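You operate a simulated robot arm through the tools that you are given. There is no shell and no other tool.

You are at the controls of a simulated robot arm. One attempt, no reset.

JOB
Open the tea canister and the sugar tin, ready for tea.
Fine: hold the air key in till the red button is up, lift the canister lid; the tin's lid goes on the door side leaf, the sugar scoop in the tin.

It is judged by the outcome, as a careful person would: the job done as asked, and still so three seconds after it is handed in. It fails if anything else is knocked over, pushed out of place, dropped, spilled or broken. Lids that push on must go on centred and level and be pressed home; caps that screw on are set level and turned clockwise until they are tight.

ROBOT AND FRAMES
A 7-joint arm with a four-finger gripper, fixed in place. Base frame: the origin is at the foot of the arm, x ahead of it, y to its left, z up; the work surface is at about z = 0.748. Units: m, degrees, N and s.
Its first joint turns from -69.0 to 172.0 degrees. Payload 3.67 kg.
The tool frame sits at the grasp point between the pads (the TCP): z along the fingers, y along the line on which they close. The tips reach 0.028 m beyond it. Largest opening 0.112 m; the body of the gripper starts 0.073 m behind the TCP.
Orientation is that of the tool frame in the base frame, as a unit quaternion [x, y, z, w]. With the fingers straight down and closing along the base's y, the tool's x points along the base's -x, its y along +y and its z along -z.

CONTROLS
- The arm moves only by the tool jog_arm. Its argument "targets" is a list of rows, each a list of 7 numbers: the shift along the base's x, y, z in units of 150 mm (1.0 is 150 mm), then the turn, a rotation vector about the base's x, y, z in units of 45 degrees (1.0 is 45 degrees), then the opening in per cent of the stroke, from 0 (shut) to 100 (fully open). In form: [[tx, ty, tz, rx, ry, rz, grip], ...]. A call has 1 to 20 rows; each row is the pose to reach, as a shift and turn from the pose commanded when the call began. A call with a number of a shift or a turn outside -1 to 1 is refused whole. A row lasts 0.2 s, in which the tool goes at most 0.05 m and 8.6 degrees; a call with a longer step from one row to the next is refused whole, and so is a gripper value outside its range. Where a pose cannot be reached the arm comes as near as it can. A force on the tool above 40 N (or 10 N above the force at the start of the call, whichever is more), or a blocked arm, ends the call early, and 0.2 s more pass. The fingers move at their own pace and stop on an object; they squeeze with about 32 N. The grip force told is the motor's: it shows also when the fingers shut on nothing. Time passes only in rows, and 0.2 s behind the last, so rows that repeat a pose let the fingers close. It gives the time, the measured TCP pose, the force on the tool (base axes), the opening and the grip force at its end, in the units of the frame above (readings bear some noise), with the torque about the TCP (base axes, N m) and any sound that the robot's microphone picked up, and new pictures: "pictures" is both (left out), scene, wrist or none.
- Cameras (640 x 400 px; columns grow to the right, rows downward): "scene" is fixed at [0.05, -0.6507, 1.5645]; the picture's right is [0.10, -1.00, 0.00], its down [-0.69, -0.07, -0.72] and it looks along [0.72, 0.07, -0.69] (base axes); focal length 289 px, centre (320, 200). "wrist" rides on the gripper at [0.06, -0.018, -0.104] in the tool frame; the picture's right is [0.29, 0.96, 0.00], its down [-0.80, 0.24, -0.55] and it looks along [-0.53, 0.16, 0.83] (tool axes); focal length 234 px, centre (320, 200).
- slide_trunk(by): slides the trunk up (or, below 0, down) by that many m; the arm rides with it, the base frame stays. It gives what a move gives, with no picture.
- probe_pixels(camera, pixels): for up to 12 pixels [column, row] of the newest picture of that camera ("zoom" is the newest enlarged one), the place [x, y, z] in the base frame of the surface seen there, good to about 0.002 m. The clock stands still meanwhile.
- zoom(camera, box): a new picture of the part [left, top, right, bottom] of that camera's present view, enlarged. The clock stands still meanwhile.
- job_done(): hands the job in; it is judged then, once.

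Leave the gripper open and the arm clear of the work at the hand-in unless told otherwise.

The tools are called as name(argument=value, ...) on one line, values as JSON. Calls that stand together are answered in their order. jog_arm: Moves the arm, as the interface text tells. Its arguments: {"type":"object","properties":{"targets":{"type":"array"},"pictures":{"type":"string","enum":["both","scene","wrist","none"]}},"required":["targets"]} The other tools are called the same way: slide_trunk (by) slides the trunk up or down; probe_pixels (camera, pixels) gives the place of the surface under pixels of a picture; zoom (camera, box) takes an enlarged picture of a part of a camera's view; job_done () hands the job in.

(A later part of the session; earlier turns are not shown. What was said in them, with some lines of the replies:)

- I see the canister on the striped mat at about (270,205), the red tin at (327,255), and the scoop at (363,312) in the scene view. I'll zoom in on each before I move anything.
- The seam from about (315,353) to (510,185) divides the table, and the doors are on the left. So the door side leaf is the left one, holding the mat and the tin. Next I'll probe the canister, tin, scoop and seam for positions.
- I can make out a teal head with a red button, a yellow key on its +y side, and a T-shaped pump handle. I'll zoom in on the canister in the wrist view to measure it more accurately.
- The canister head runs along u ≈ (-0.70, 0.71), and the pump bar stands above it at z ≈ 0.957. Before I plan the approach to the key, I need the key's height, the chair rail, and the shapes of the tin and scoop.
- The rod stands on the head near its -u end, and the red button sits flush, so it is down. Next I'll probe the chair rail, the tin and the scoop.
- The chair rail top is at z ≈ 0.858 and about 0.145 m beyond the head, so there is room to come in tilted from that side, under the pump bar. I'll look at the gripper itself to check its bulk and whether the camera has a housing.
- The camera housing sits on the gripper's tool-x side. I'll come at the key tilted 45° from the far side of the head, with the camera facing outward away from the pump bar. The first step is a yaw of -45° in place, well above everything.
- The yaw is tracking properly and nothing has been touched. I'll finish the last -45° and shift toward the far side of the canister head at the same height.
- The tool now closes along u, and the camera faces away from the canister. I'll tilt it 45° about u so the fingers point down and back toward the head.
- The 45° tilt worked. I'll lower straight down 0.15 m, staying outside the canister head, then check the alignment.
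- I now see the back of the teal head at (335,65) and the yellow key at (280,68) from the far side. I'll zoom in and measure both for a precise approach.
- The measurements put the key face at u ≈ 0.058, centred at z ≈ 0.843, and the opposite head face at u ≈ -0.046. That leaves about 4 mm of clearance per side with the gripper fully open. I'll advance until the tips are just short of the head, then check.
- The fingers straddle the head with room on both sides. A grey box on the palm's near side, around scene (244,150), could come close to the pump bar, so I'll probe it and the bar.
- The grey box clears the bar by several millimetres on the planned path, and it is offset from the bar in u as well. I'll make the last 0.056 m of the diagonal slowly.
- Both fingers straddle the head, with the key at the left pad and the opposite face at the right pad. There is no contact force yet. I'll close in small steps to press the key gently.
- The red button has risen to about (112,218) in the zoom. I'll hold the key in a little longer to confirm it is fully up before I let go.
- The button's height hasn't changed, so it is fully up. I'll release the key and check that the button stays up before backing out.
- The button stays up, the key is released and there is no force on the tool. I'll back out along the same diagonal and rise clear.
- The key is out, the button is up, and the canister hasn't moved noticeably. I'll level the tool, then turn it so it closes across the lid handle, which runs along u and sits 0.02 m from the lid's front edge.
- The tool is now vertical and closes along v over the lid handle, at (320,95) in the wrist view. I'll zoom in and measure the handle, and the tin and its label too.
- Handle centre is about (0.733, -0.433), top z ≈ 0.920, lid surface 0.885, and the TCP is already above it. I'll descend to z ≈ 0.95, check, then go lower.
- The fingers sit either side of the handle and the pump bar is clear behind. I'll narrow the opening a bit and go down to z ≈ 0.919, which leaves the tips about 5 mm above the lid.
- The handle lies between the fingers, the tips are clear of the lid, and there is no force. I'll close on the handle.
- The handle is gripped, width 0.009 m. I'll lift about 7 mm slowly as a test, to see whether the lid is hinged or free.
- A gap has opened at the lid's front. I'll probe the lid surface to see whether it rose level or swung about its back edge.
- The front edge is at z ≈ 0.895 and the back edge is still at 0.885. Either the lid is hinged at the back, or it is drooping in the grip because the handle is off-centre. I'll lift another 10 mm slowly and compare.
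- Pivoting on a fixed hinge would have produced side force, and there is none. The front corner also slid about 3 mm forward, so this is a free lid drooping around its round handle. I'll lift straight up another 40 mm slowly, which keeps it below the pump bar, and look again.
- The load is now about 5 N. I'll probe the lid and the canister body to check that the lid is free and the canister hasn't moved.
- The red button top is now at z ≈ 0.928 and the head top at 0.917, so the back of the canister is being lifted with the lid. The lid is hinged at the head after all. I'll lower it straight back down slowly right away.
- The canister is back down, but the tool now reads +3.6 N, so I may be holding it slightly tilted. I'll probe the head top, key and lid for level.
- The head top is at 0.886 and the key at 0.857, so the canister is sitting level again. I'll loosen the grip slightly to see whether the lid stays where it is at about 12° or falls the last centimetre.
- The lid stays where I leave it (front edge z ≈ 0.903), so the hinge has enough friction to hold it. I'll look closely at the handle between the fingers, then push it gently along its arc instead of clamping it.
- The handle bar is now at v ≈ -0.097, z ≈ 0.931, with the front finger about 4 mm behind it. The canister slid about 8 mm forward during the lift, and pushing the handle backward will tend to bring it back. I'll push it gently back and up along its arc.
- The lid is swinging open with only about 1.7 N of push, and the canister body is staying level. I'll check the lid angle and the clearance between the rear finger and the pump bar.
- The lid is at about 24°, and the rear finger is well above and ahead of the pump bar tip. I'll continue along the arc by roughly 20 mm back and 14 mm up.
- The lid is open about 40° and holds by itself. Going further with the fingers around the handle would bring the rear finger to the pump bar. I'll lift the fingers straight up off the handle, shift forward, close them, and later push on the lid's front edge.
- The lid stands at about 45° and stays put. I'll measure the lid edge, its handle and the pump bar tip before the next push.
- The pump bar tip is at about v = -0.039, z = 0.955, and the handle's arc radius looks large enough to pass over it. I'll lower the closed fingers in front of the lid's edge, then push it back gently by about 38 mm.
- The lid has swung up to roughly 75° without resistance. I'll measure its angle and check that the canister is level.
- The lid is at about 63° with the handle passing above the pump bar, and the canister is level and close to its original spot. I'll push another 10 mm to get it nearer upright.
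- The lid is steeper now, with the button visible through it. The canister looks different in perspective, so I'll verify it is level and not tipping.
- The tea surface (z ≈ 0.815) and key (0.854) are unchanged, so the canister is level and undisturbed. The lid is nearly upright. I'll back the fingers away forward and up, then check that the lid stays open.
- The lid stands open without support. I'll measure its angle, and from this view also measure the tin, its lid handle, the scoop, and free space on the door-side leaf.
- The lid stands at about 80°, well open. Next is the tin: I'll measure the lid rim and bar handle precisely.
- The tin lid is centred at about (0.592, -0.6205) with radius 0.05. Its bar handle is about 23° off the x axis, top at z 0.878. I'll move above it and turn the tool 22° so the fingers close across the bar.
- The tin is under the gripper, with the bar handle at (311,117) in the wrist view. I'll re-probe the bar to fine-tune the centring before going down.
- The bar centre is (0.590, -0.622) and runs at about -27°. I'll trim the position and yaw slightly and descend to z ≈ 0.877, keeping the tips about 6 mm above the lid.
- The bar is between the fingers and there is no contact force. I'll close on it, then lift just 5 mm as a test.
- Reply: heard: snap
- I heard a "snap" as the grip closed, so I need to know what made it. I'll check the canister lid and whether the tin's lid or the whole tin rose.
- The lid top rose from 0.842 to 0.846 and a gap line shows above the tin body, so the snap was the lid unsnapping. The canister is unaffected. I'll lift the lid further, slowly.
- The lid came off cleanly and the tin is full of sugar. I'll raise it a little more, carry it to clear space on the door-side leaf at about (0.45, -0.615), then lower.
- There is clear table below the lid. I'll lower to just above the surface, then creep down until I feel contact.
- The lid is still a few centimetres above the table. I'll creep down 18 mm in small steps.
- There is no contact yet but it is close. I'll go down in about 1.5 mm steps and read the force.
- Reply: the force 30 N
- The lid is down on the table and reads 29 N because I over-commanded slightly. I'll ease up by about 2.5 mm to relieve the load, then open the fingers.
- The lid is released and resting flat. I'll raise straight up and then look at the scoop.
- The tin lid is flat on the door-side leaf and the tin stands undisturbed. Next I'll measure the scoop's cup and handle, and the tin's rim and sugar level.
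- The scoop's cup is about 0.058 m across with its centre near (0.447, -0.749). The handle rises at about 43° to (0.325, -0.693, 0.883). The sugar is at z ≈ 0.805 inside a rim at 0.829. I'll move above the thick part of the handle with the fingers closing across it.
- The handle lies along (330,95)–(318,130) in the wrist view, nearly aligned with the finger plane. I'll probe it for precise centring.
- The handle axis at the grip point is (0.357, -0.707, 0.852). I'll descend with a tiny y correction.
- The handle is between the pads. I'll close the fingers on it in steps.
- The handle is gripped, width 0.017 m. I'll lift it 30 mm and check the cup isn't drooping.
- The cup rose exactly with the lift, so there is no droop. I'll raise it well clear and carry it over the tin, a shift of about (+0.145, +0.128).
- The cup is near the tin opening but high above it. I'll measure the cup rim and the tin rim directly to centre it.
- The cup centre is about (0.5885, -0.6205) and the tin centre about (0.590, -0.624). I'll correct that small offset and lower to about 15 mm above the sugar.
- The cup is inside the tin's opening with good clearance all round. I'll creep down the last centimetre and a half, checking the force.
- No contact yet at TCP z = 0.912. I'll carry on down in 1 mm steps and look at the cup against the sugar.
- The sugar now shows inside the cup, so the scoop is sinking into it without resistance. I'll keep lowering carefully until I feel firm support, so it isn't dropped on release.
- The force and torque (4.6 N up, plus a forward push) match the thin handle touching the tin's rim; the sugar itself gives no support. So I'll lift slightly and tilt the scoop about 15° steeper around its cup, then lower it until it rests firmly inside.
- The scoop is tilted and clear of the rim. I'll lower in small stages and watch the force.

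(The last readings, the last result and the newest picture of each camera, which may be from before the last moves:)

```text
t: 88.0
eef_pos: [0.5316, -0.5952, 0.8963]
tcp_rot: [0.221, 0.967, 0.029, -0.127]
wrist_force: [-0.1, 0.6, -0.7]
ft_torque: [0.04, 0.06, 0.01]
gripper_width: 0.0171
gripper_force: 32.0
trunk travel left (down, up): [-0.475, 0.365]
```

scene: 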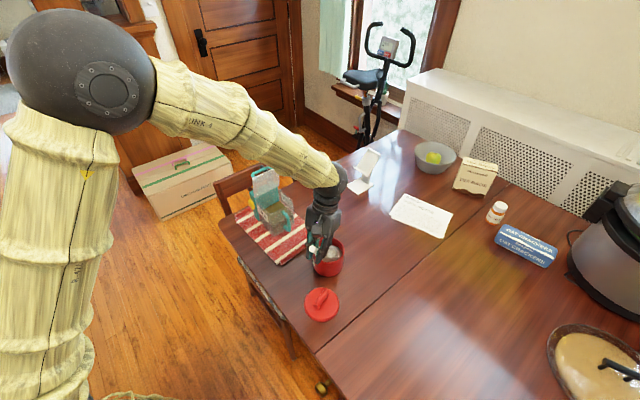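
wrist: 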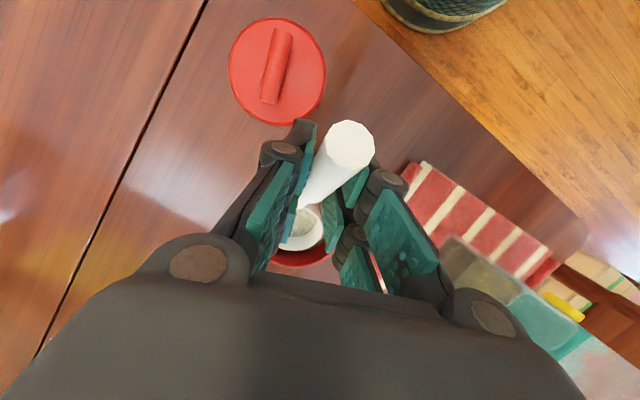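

jog_arm(targets=[[0, 0, -0.01, 0, 0, 0, 0], [0, 0, -0.02, 0, 0, 0, 0], [0, 0, -0.02, 0, 0, 0, 0]], pictures="none")

jog_arm(targets=[[0, 0, -0.007, 0, 0, 0, 0], [0, 0, -0.014, 0, 0, 0, 0], [0, 0, -0.014, 0, 0, 0, 0]], pictures="scene")

zoom(camera="scene", box=[300, 215, 360, 285])

```text
t: 88.8
eef_pos: [0.5319, -0.5955, 0.8929]
tcp_rot: [0.22, 0.967, 0.029, -0.127]
wrist_force: [-0.1, 0.4, -1.2]
ft_torque: [0.07, 0.08, 0.03]
gripper_width: 0.0172
gripper_force: 32.2
trunk travel left (down, up): [-0.475, 0.365]
```

```text
t: 89.6
eef_pos: [0.5317, -0.5951, 0.892]
tcp_rot: [0.22, 0.967, 0.029, -0.126]
wrist_force: [-0.1, 0.3, -1.2]
ft_torque: [0.06, 0.05, 0.02]
gripper_width: 0.0171
gripper_force: 31.8
trunk travel left (down, up): [-0.475, 0.365]
```

scene: 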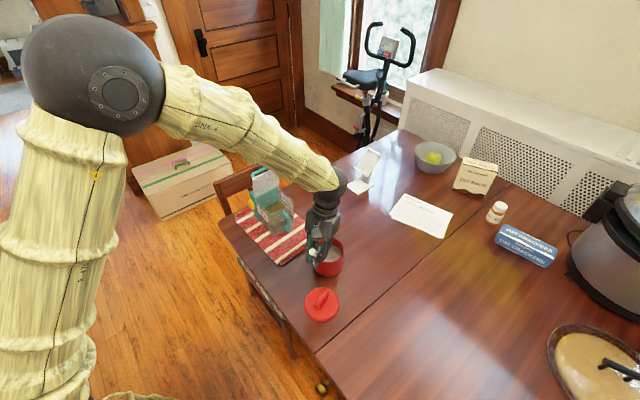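

```text
5.71 times, centred on (330, 250) of scene
```

zoom: 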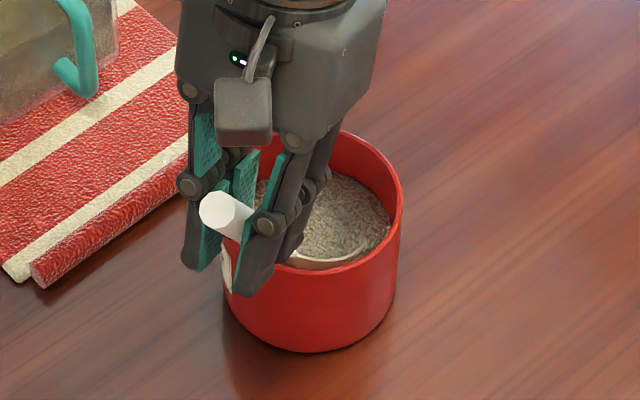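

jog_arm(targets=[[0, 0, -0.007, 0, 0, 0, 0], [0, 0, -0.014, 0, 0, 0, 0], [0, 0, -0.014, 0, 0, 0, 0]], pictures="none")

jog_arm(targets=[[0, 0, -0.007, 0, 0, 0, 0], [0, 0, -0.014, 0, 0, 0, 0], [0, 0, -0.014, 0, 0, 0, 0]], pictures="none")

```text
t: 90.4
eef_pos: [0.5319, -0.5953, 0.8907]
tcp_rot: [0.22, 0.967, 0.03, -0.127]
wrist_force: [-0.3, -0.3, -1.3]
ft_torque: [-0.01, 0.03, -0.02]
gripper_width: 0.0171
gripper_force: 31.8
trunk travel left (down, up): [-0.475, 0.365]
```

```text
t: 91.2
eef_pos: [0.5321, -0.596, 0.8892]
tcp_rot: [0.22, 0.967, 0.029, -0.127]
wrist_force: [-0.9, 1.1, 8.8]
ft_torque: [-0.2, -0.53, 0.02]
gripper_width: 0.0171
gripper_force: 32.5
trunk travel left (down, up): [-0.475, 0.365]
```

I read +8.8 N upward with almost no side force, so the scoop is now firmly supported inside the tin. I'll ease off about 1 mm to unload, then open the fingers slowly.

jog_arm(targets=[[0, 0, 0.007, 0, 0, 0, 0], [0, 0, 0.007, 0, 0, 0, 0]], pictures="none")

jog_arm(targets=[[0, 0, 0, 0, 0, 0, 14], [0, 0, 0, 0, 0, 0, 17], [0, 0, 0, 0, 0, 0, 20], [0, 0, 0, 0, 0, 0, 24], [0, 0, 0, 0, 0, 0, 24]], pictures="both")

zoom(camera="scene", box=[300, 215, 360, 285])

zoom(camera="wrist", box=[220, 80, 420, 280])

```text
t: 91.8
eef_pos: [0.5318, -0.5959, 0.8888]
tcp_rot: [0.221, 0.966, 0.029, -0.128]
wrist_force: [-0.8, -0.3, 2.9]
ft_torque: [-0.03, -0.22, 0.04]
gripper_width: 0.0171
gripper_force: 31.8
trunk travel left (down, up): [-0.475, 0.365]
```

```text
t: 93.0
eef_pos: [0.5315, -0.5953, 0.8881]
tcp_rot: [0.22, 0.967, 0.029, -0.128]
wrist_force: [-0.9, -0.4, -0.5]
ft_torque: [0.03, 0.0, 0.01]
gripper_width: 0.0271
gripper_force: 0.1
trunk travel left (down, up): [-0.475, 0.365]
```

scene: 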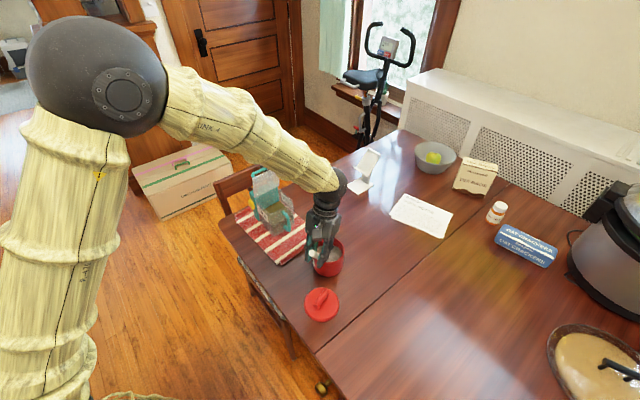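
wrist: 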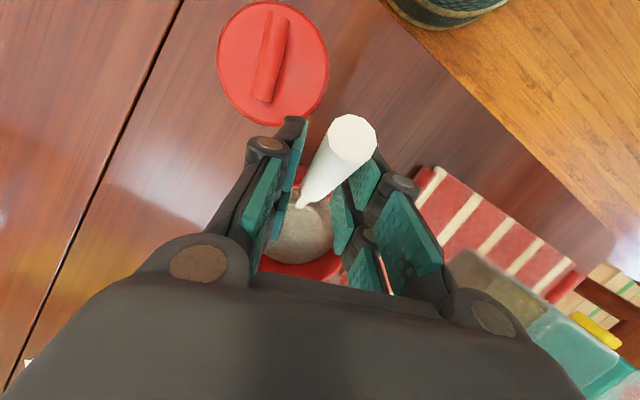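

```text
5.71 times, centred on (330, 250) of scene
```

zoom: 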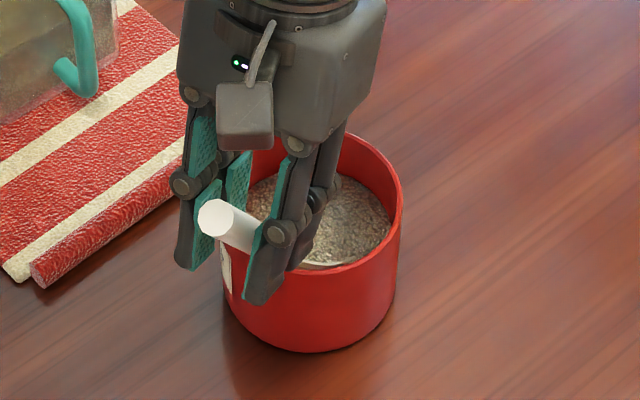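

```text
2.00 times, centred on (320, 180) of wrist
```

zoom: 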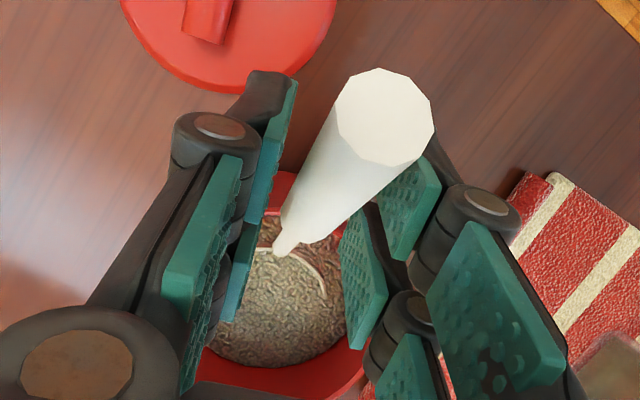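

The scoop stands in the sugar with its handle resting on the rim, and it stayed put when released. I'll open a bit more and retract along the tool axis.

jog_arm(targets=[[0, 0, 0, 0, 0, 0, 40], [0.025, -0.012, 0.1, 0, 0, 0, 45], [0.075, -0.036, 0.3, 0, 0, 0, 45], [0.14, -0.067, 0.55, 0, 0, 0, 45], [0.2, -0.095, 0.8, 0, 0, 0, 45], [0.2, -0.095, 1, 0, 0, 0, 45]], pictures="both")

zoom(camera="scene", box=[230, 150, 370, 335])

```text
t: 94.4
eef_pos: [0.5606, -0.6099, 1.0394]
tcp_rot: [0.221, 0.967, 0.028, -0.127]
wrist_force: [-0.1, -0.5, 0.2]
ft_torque: [-0.02, 0.0, -0.02]
gripper_width: 0.0504
gripper_force: 0.1
trunk travel left (down, up): [-0.475, 0.365]
```

scene: 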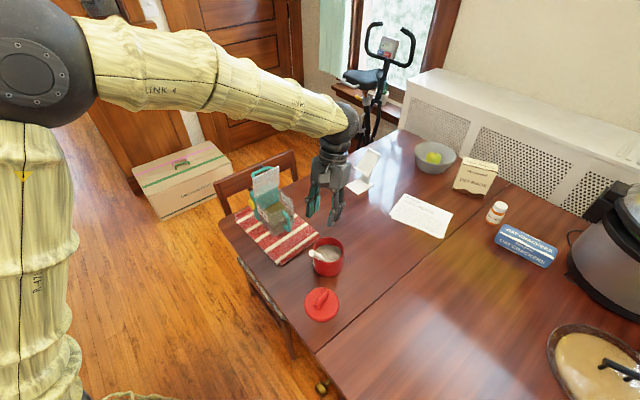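
wrist: 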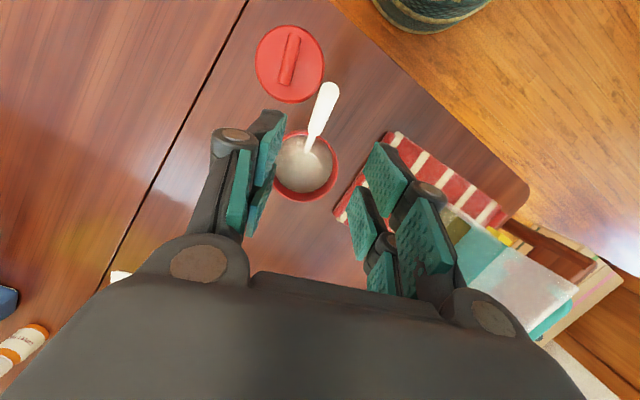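

```text
2.16 times, centred on (300, 242) of scene
```

zoom: 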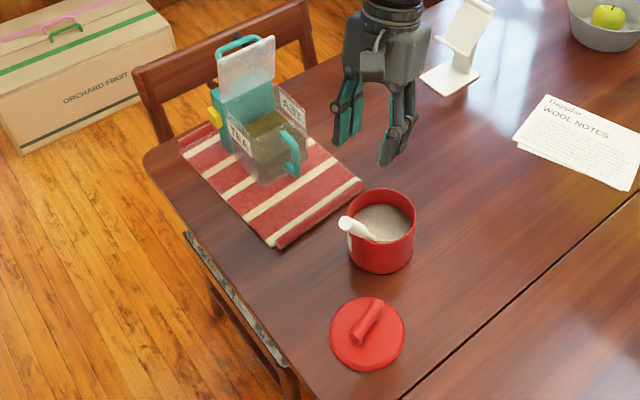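

Everything looks right: canister open, tin lid on the door-side leaf, scoop in the tin. I'll level the tool and move the arm up and clear, then make final checks.

jog_arm(targets=[[0, 0, 0.25, 0, 0, 0, 50], [-0.05, 0.05, 0.5, -0.03, -0.06, 0, 60], [-0.15, 0.1, 0.75, -0.06, -0.12, 0, 80], [-0.25, 0.2, 1, -0.09, -0.18, 0, 100], [-0.4, 0.3, 1, -0.12, -0.24, 0, 100], [-0.55, 0.4, 1, -0.143, -0.3, 0, 100], [-0.55, 0.4, 1, -0.143, -0.3, 0, 100]], pictures="both")

zoom(camera="scene", box=[225, 155, 315, 245])

zoom(camera="scene", box=[290, 225, 360, 330])

probe_pixels(camera="scene", pixels=[[270, 173], [270, 187], [321, 313], [310, 306], [333, 309], [323, 296], [270, 205], [318, 253], [330, 254], [250, 203]])

```text
t: 96.0
eef_pos: [0.4811, -0.5504, 1.1873]
tcp_rot: [0.223, 0.975, 0.001, 0.0]
wrist_force: [-0.8, 0.2, -1.7]
ft_torque: [0.06, 0.0, -0.01]
gripper_width: 0.1118
gripper_force: 0.0
trunk travel left (down, up): [-0.475, 0.365]
```

scene: 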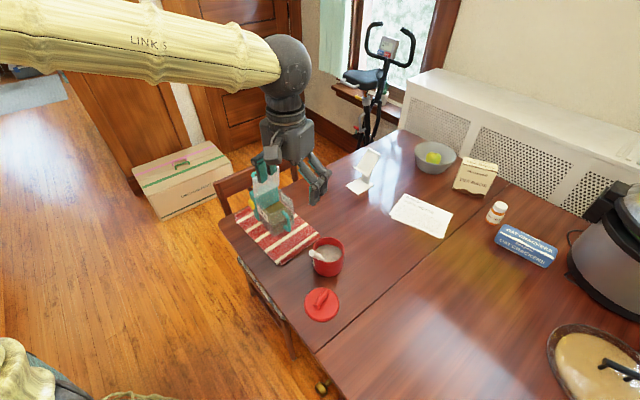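
wrist: 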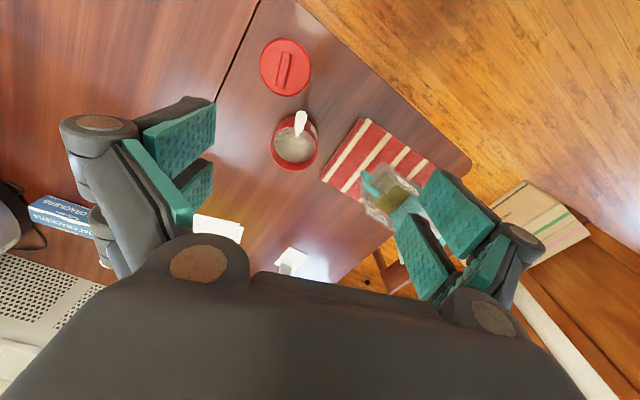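

```text
4.44 times, centred on (270, 200) of scene
```

zoom: 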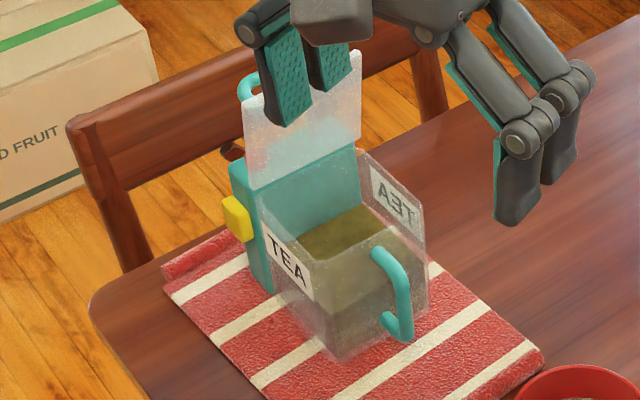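

```text
3.81 times, centred on (325, 278) of scene
```

zoom: 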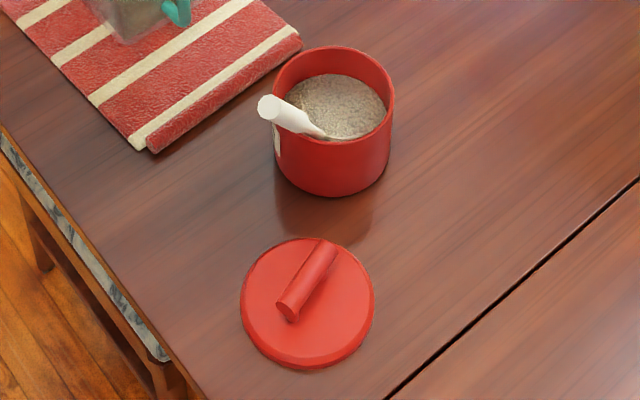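

```text
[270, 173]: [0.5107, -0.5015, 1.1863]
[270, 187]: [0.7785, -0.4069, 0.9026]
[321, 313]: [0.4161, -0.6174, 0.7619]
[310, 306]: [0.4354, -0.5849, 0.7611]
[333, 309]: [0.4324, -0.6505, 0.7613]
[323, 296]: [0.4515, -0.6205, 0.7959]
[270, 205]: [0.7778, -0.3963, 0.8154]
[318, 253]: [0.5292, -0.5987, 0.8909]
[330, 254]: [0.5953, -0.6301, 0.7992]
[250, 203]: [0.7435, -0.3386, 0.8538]
```

All positions are stable: the tin lid is level at z ≈ 0.761, the canister lid is up, and the scoop is leaning in the tin. I'll move the arm further clear and wait a moment to confirm nothing shifts.

jog_arm(targets=[[-0.1, 0, 0.2, 0, 0, 0, 100], [-0.25, 0, 0.4, 0, 0, 0, 100], [-0.45, 0, 0.6, 0, 0, 0, 100], [-0.65, 0, 0.6, 0, 0, 0, 100], [-0.65, 0, 0.6, 0, 0, 0, 100], [-0.65, 0, 0.6, 0, 0, 0, 100], [-0.65, 0, 0.6, 0, 0, 0, 100], [-0.65, 0, 0.6, 0, 0, 0, 100]], pictures="both")

zoom(camera="wrist", box=[300, 100, 460, 260])

zoom(camera="scene", box=[225, 150, 355, 330])

```text
t: 97.8
eef_pos: [0.3813, -0.5501, 1.2796]
tcp_rot: [0.223, 0.975, 0.0, 0.0]
wrist_force: [-0.2, -0.5, -0.3]
ft_torque: [0.0, -0.02, -0.01]
gripper_width: 0.1119
gripper_force: 0.1
trunk travel left (down, up): [-0.475, 0.365]
```

scene: 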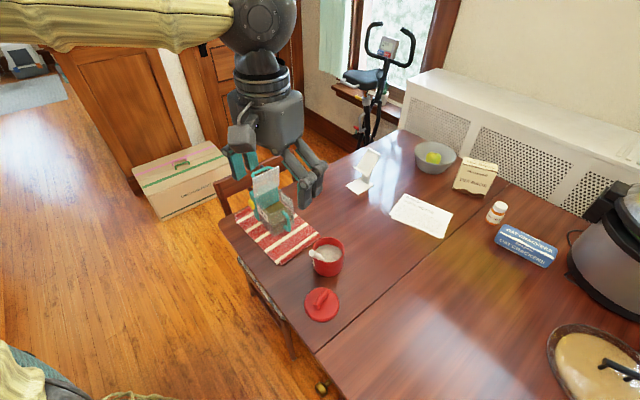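
wrist: 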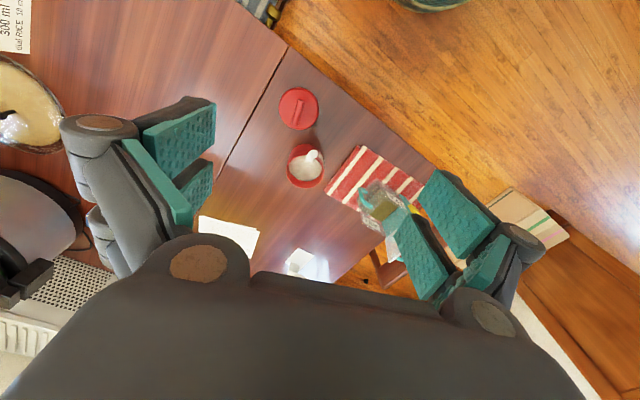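

```text
2.50 times, centred on (380, 180) of wrist
```

zoom: 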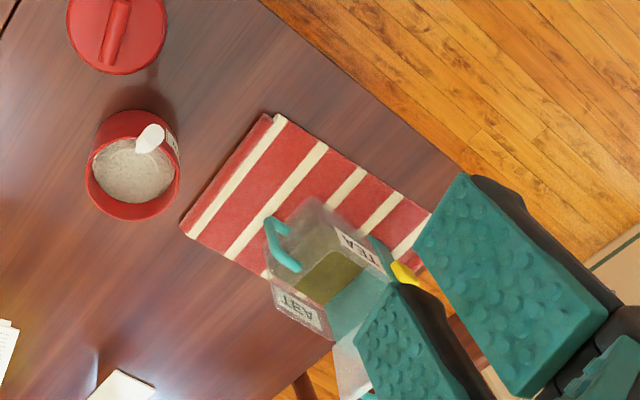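

```text
2.22 times, centred on (290, 240) of scene
```

zoom: 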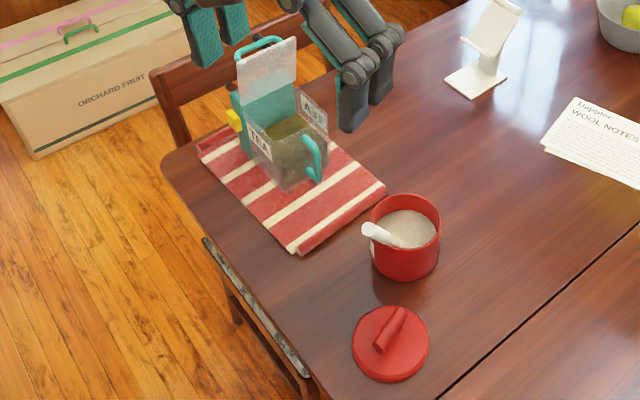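

Nothing has moved since release. The canister lid is open, the tin's lid is flat on the door-side leaf, and the scoop is in the tin. The gripper is open and the arm is well clear, so I'm handing the job in.

job_done()

```text
The job is handed in.
```

The tea canister and the sugar tin are both open, and I've handed the job in. I wasn't shown the result of the judging.

- **Tea canister:** I held the air key in until the red button was fully up and checked it stayed up after I let go. The lid is hinged at the back. It stands open at about 80° without support.
- **Sugar tin:** the lid snapped off cleanly and lies flat on the door side leaf, between the tin and the table's near edge.
- **Scoop:** it stands in the sugar with its cup buried and its handle leaning on the tin's rim.

**Canister tipped:** I first tried lifting the canister lid straight up. That raised the back of the canister about 3 cm and slid it forward roughly 1 cm on the mat. I set it back down at once. It is level with the tea unspilled, and opening the lid pushed it back to about where it started.

I didn't see the red button again after the lid was fully open, because the lid hides it from the cameras. Nothing else on the table was moved. The gripper is open and the arm is clear of the work.
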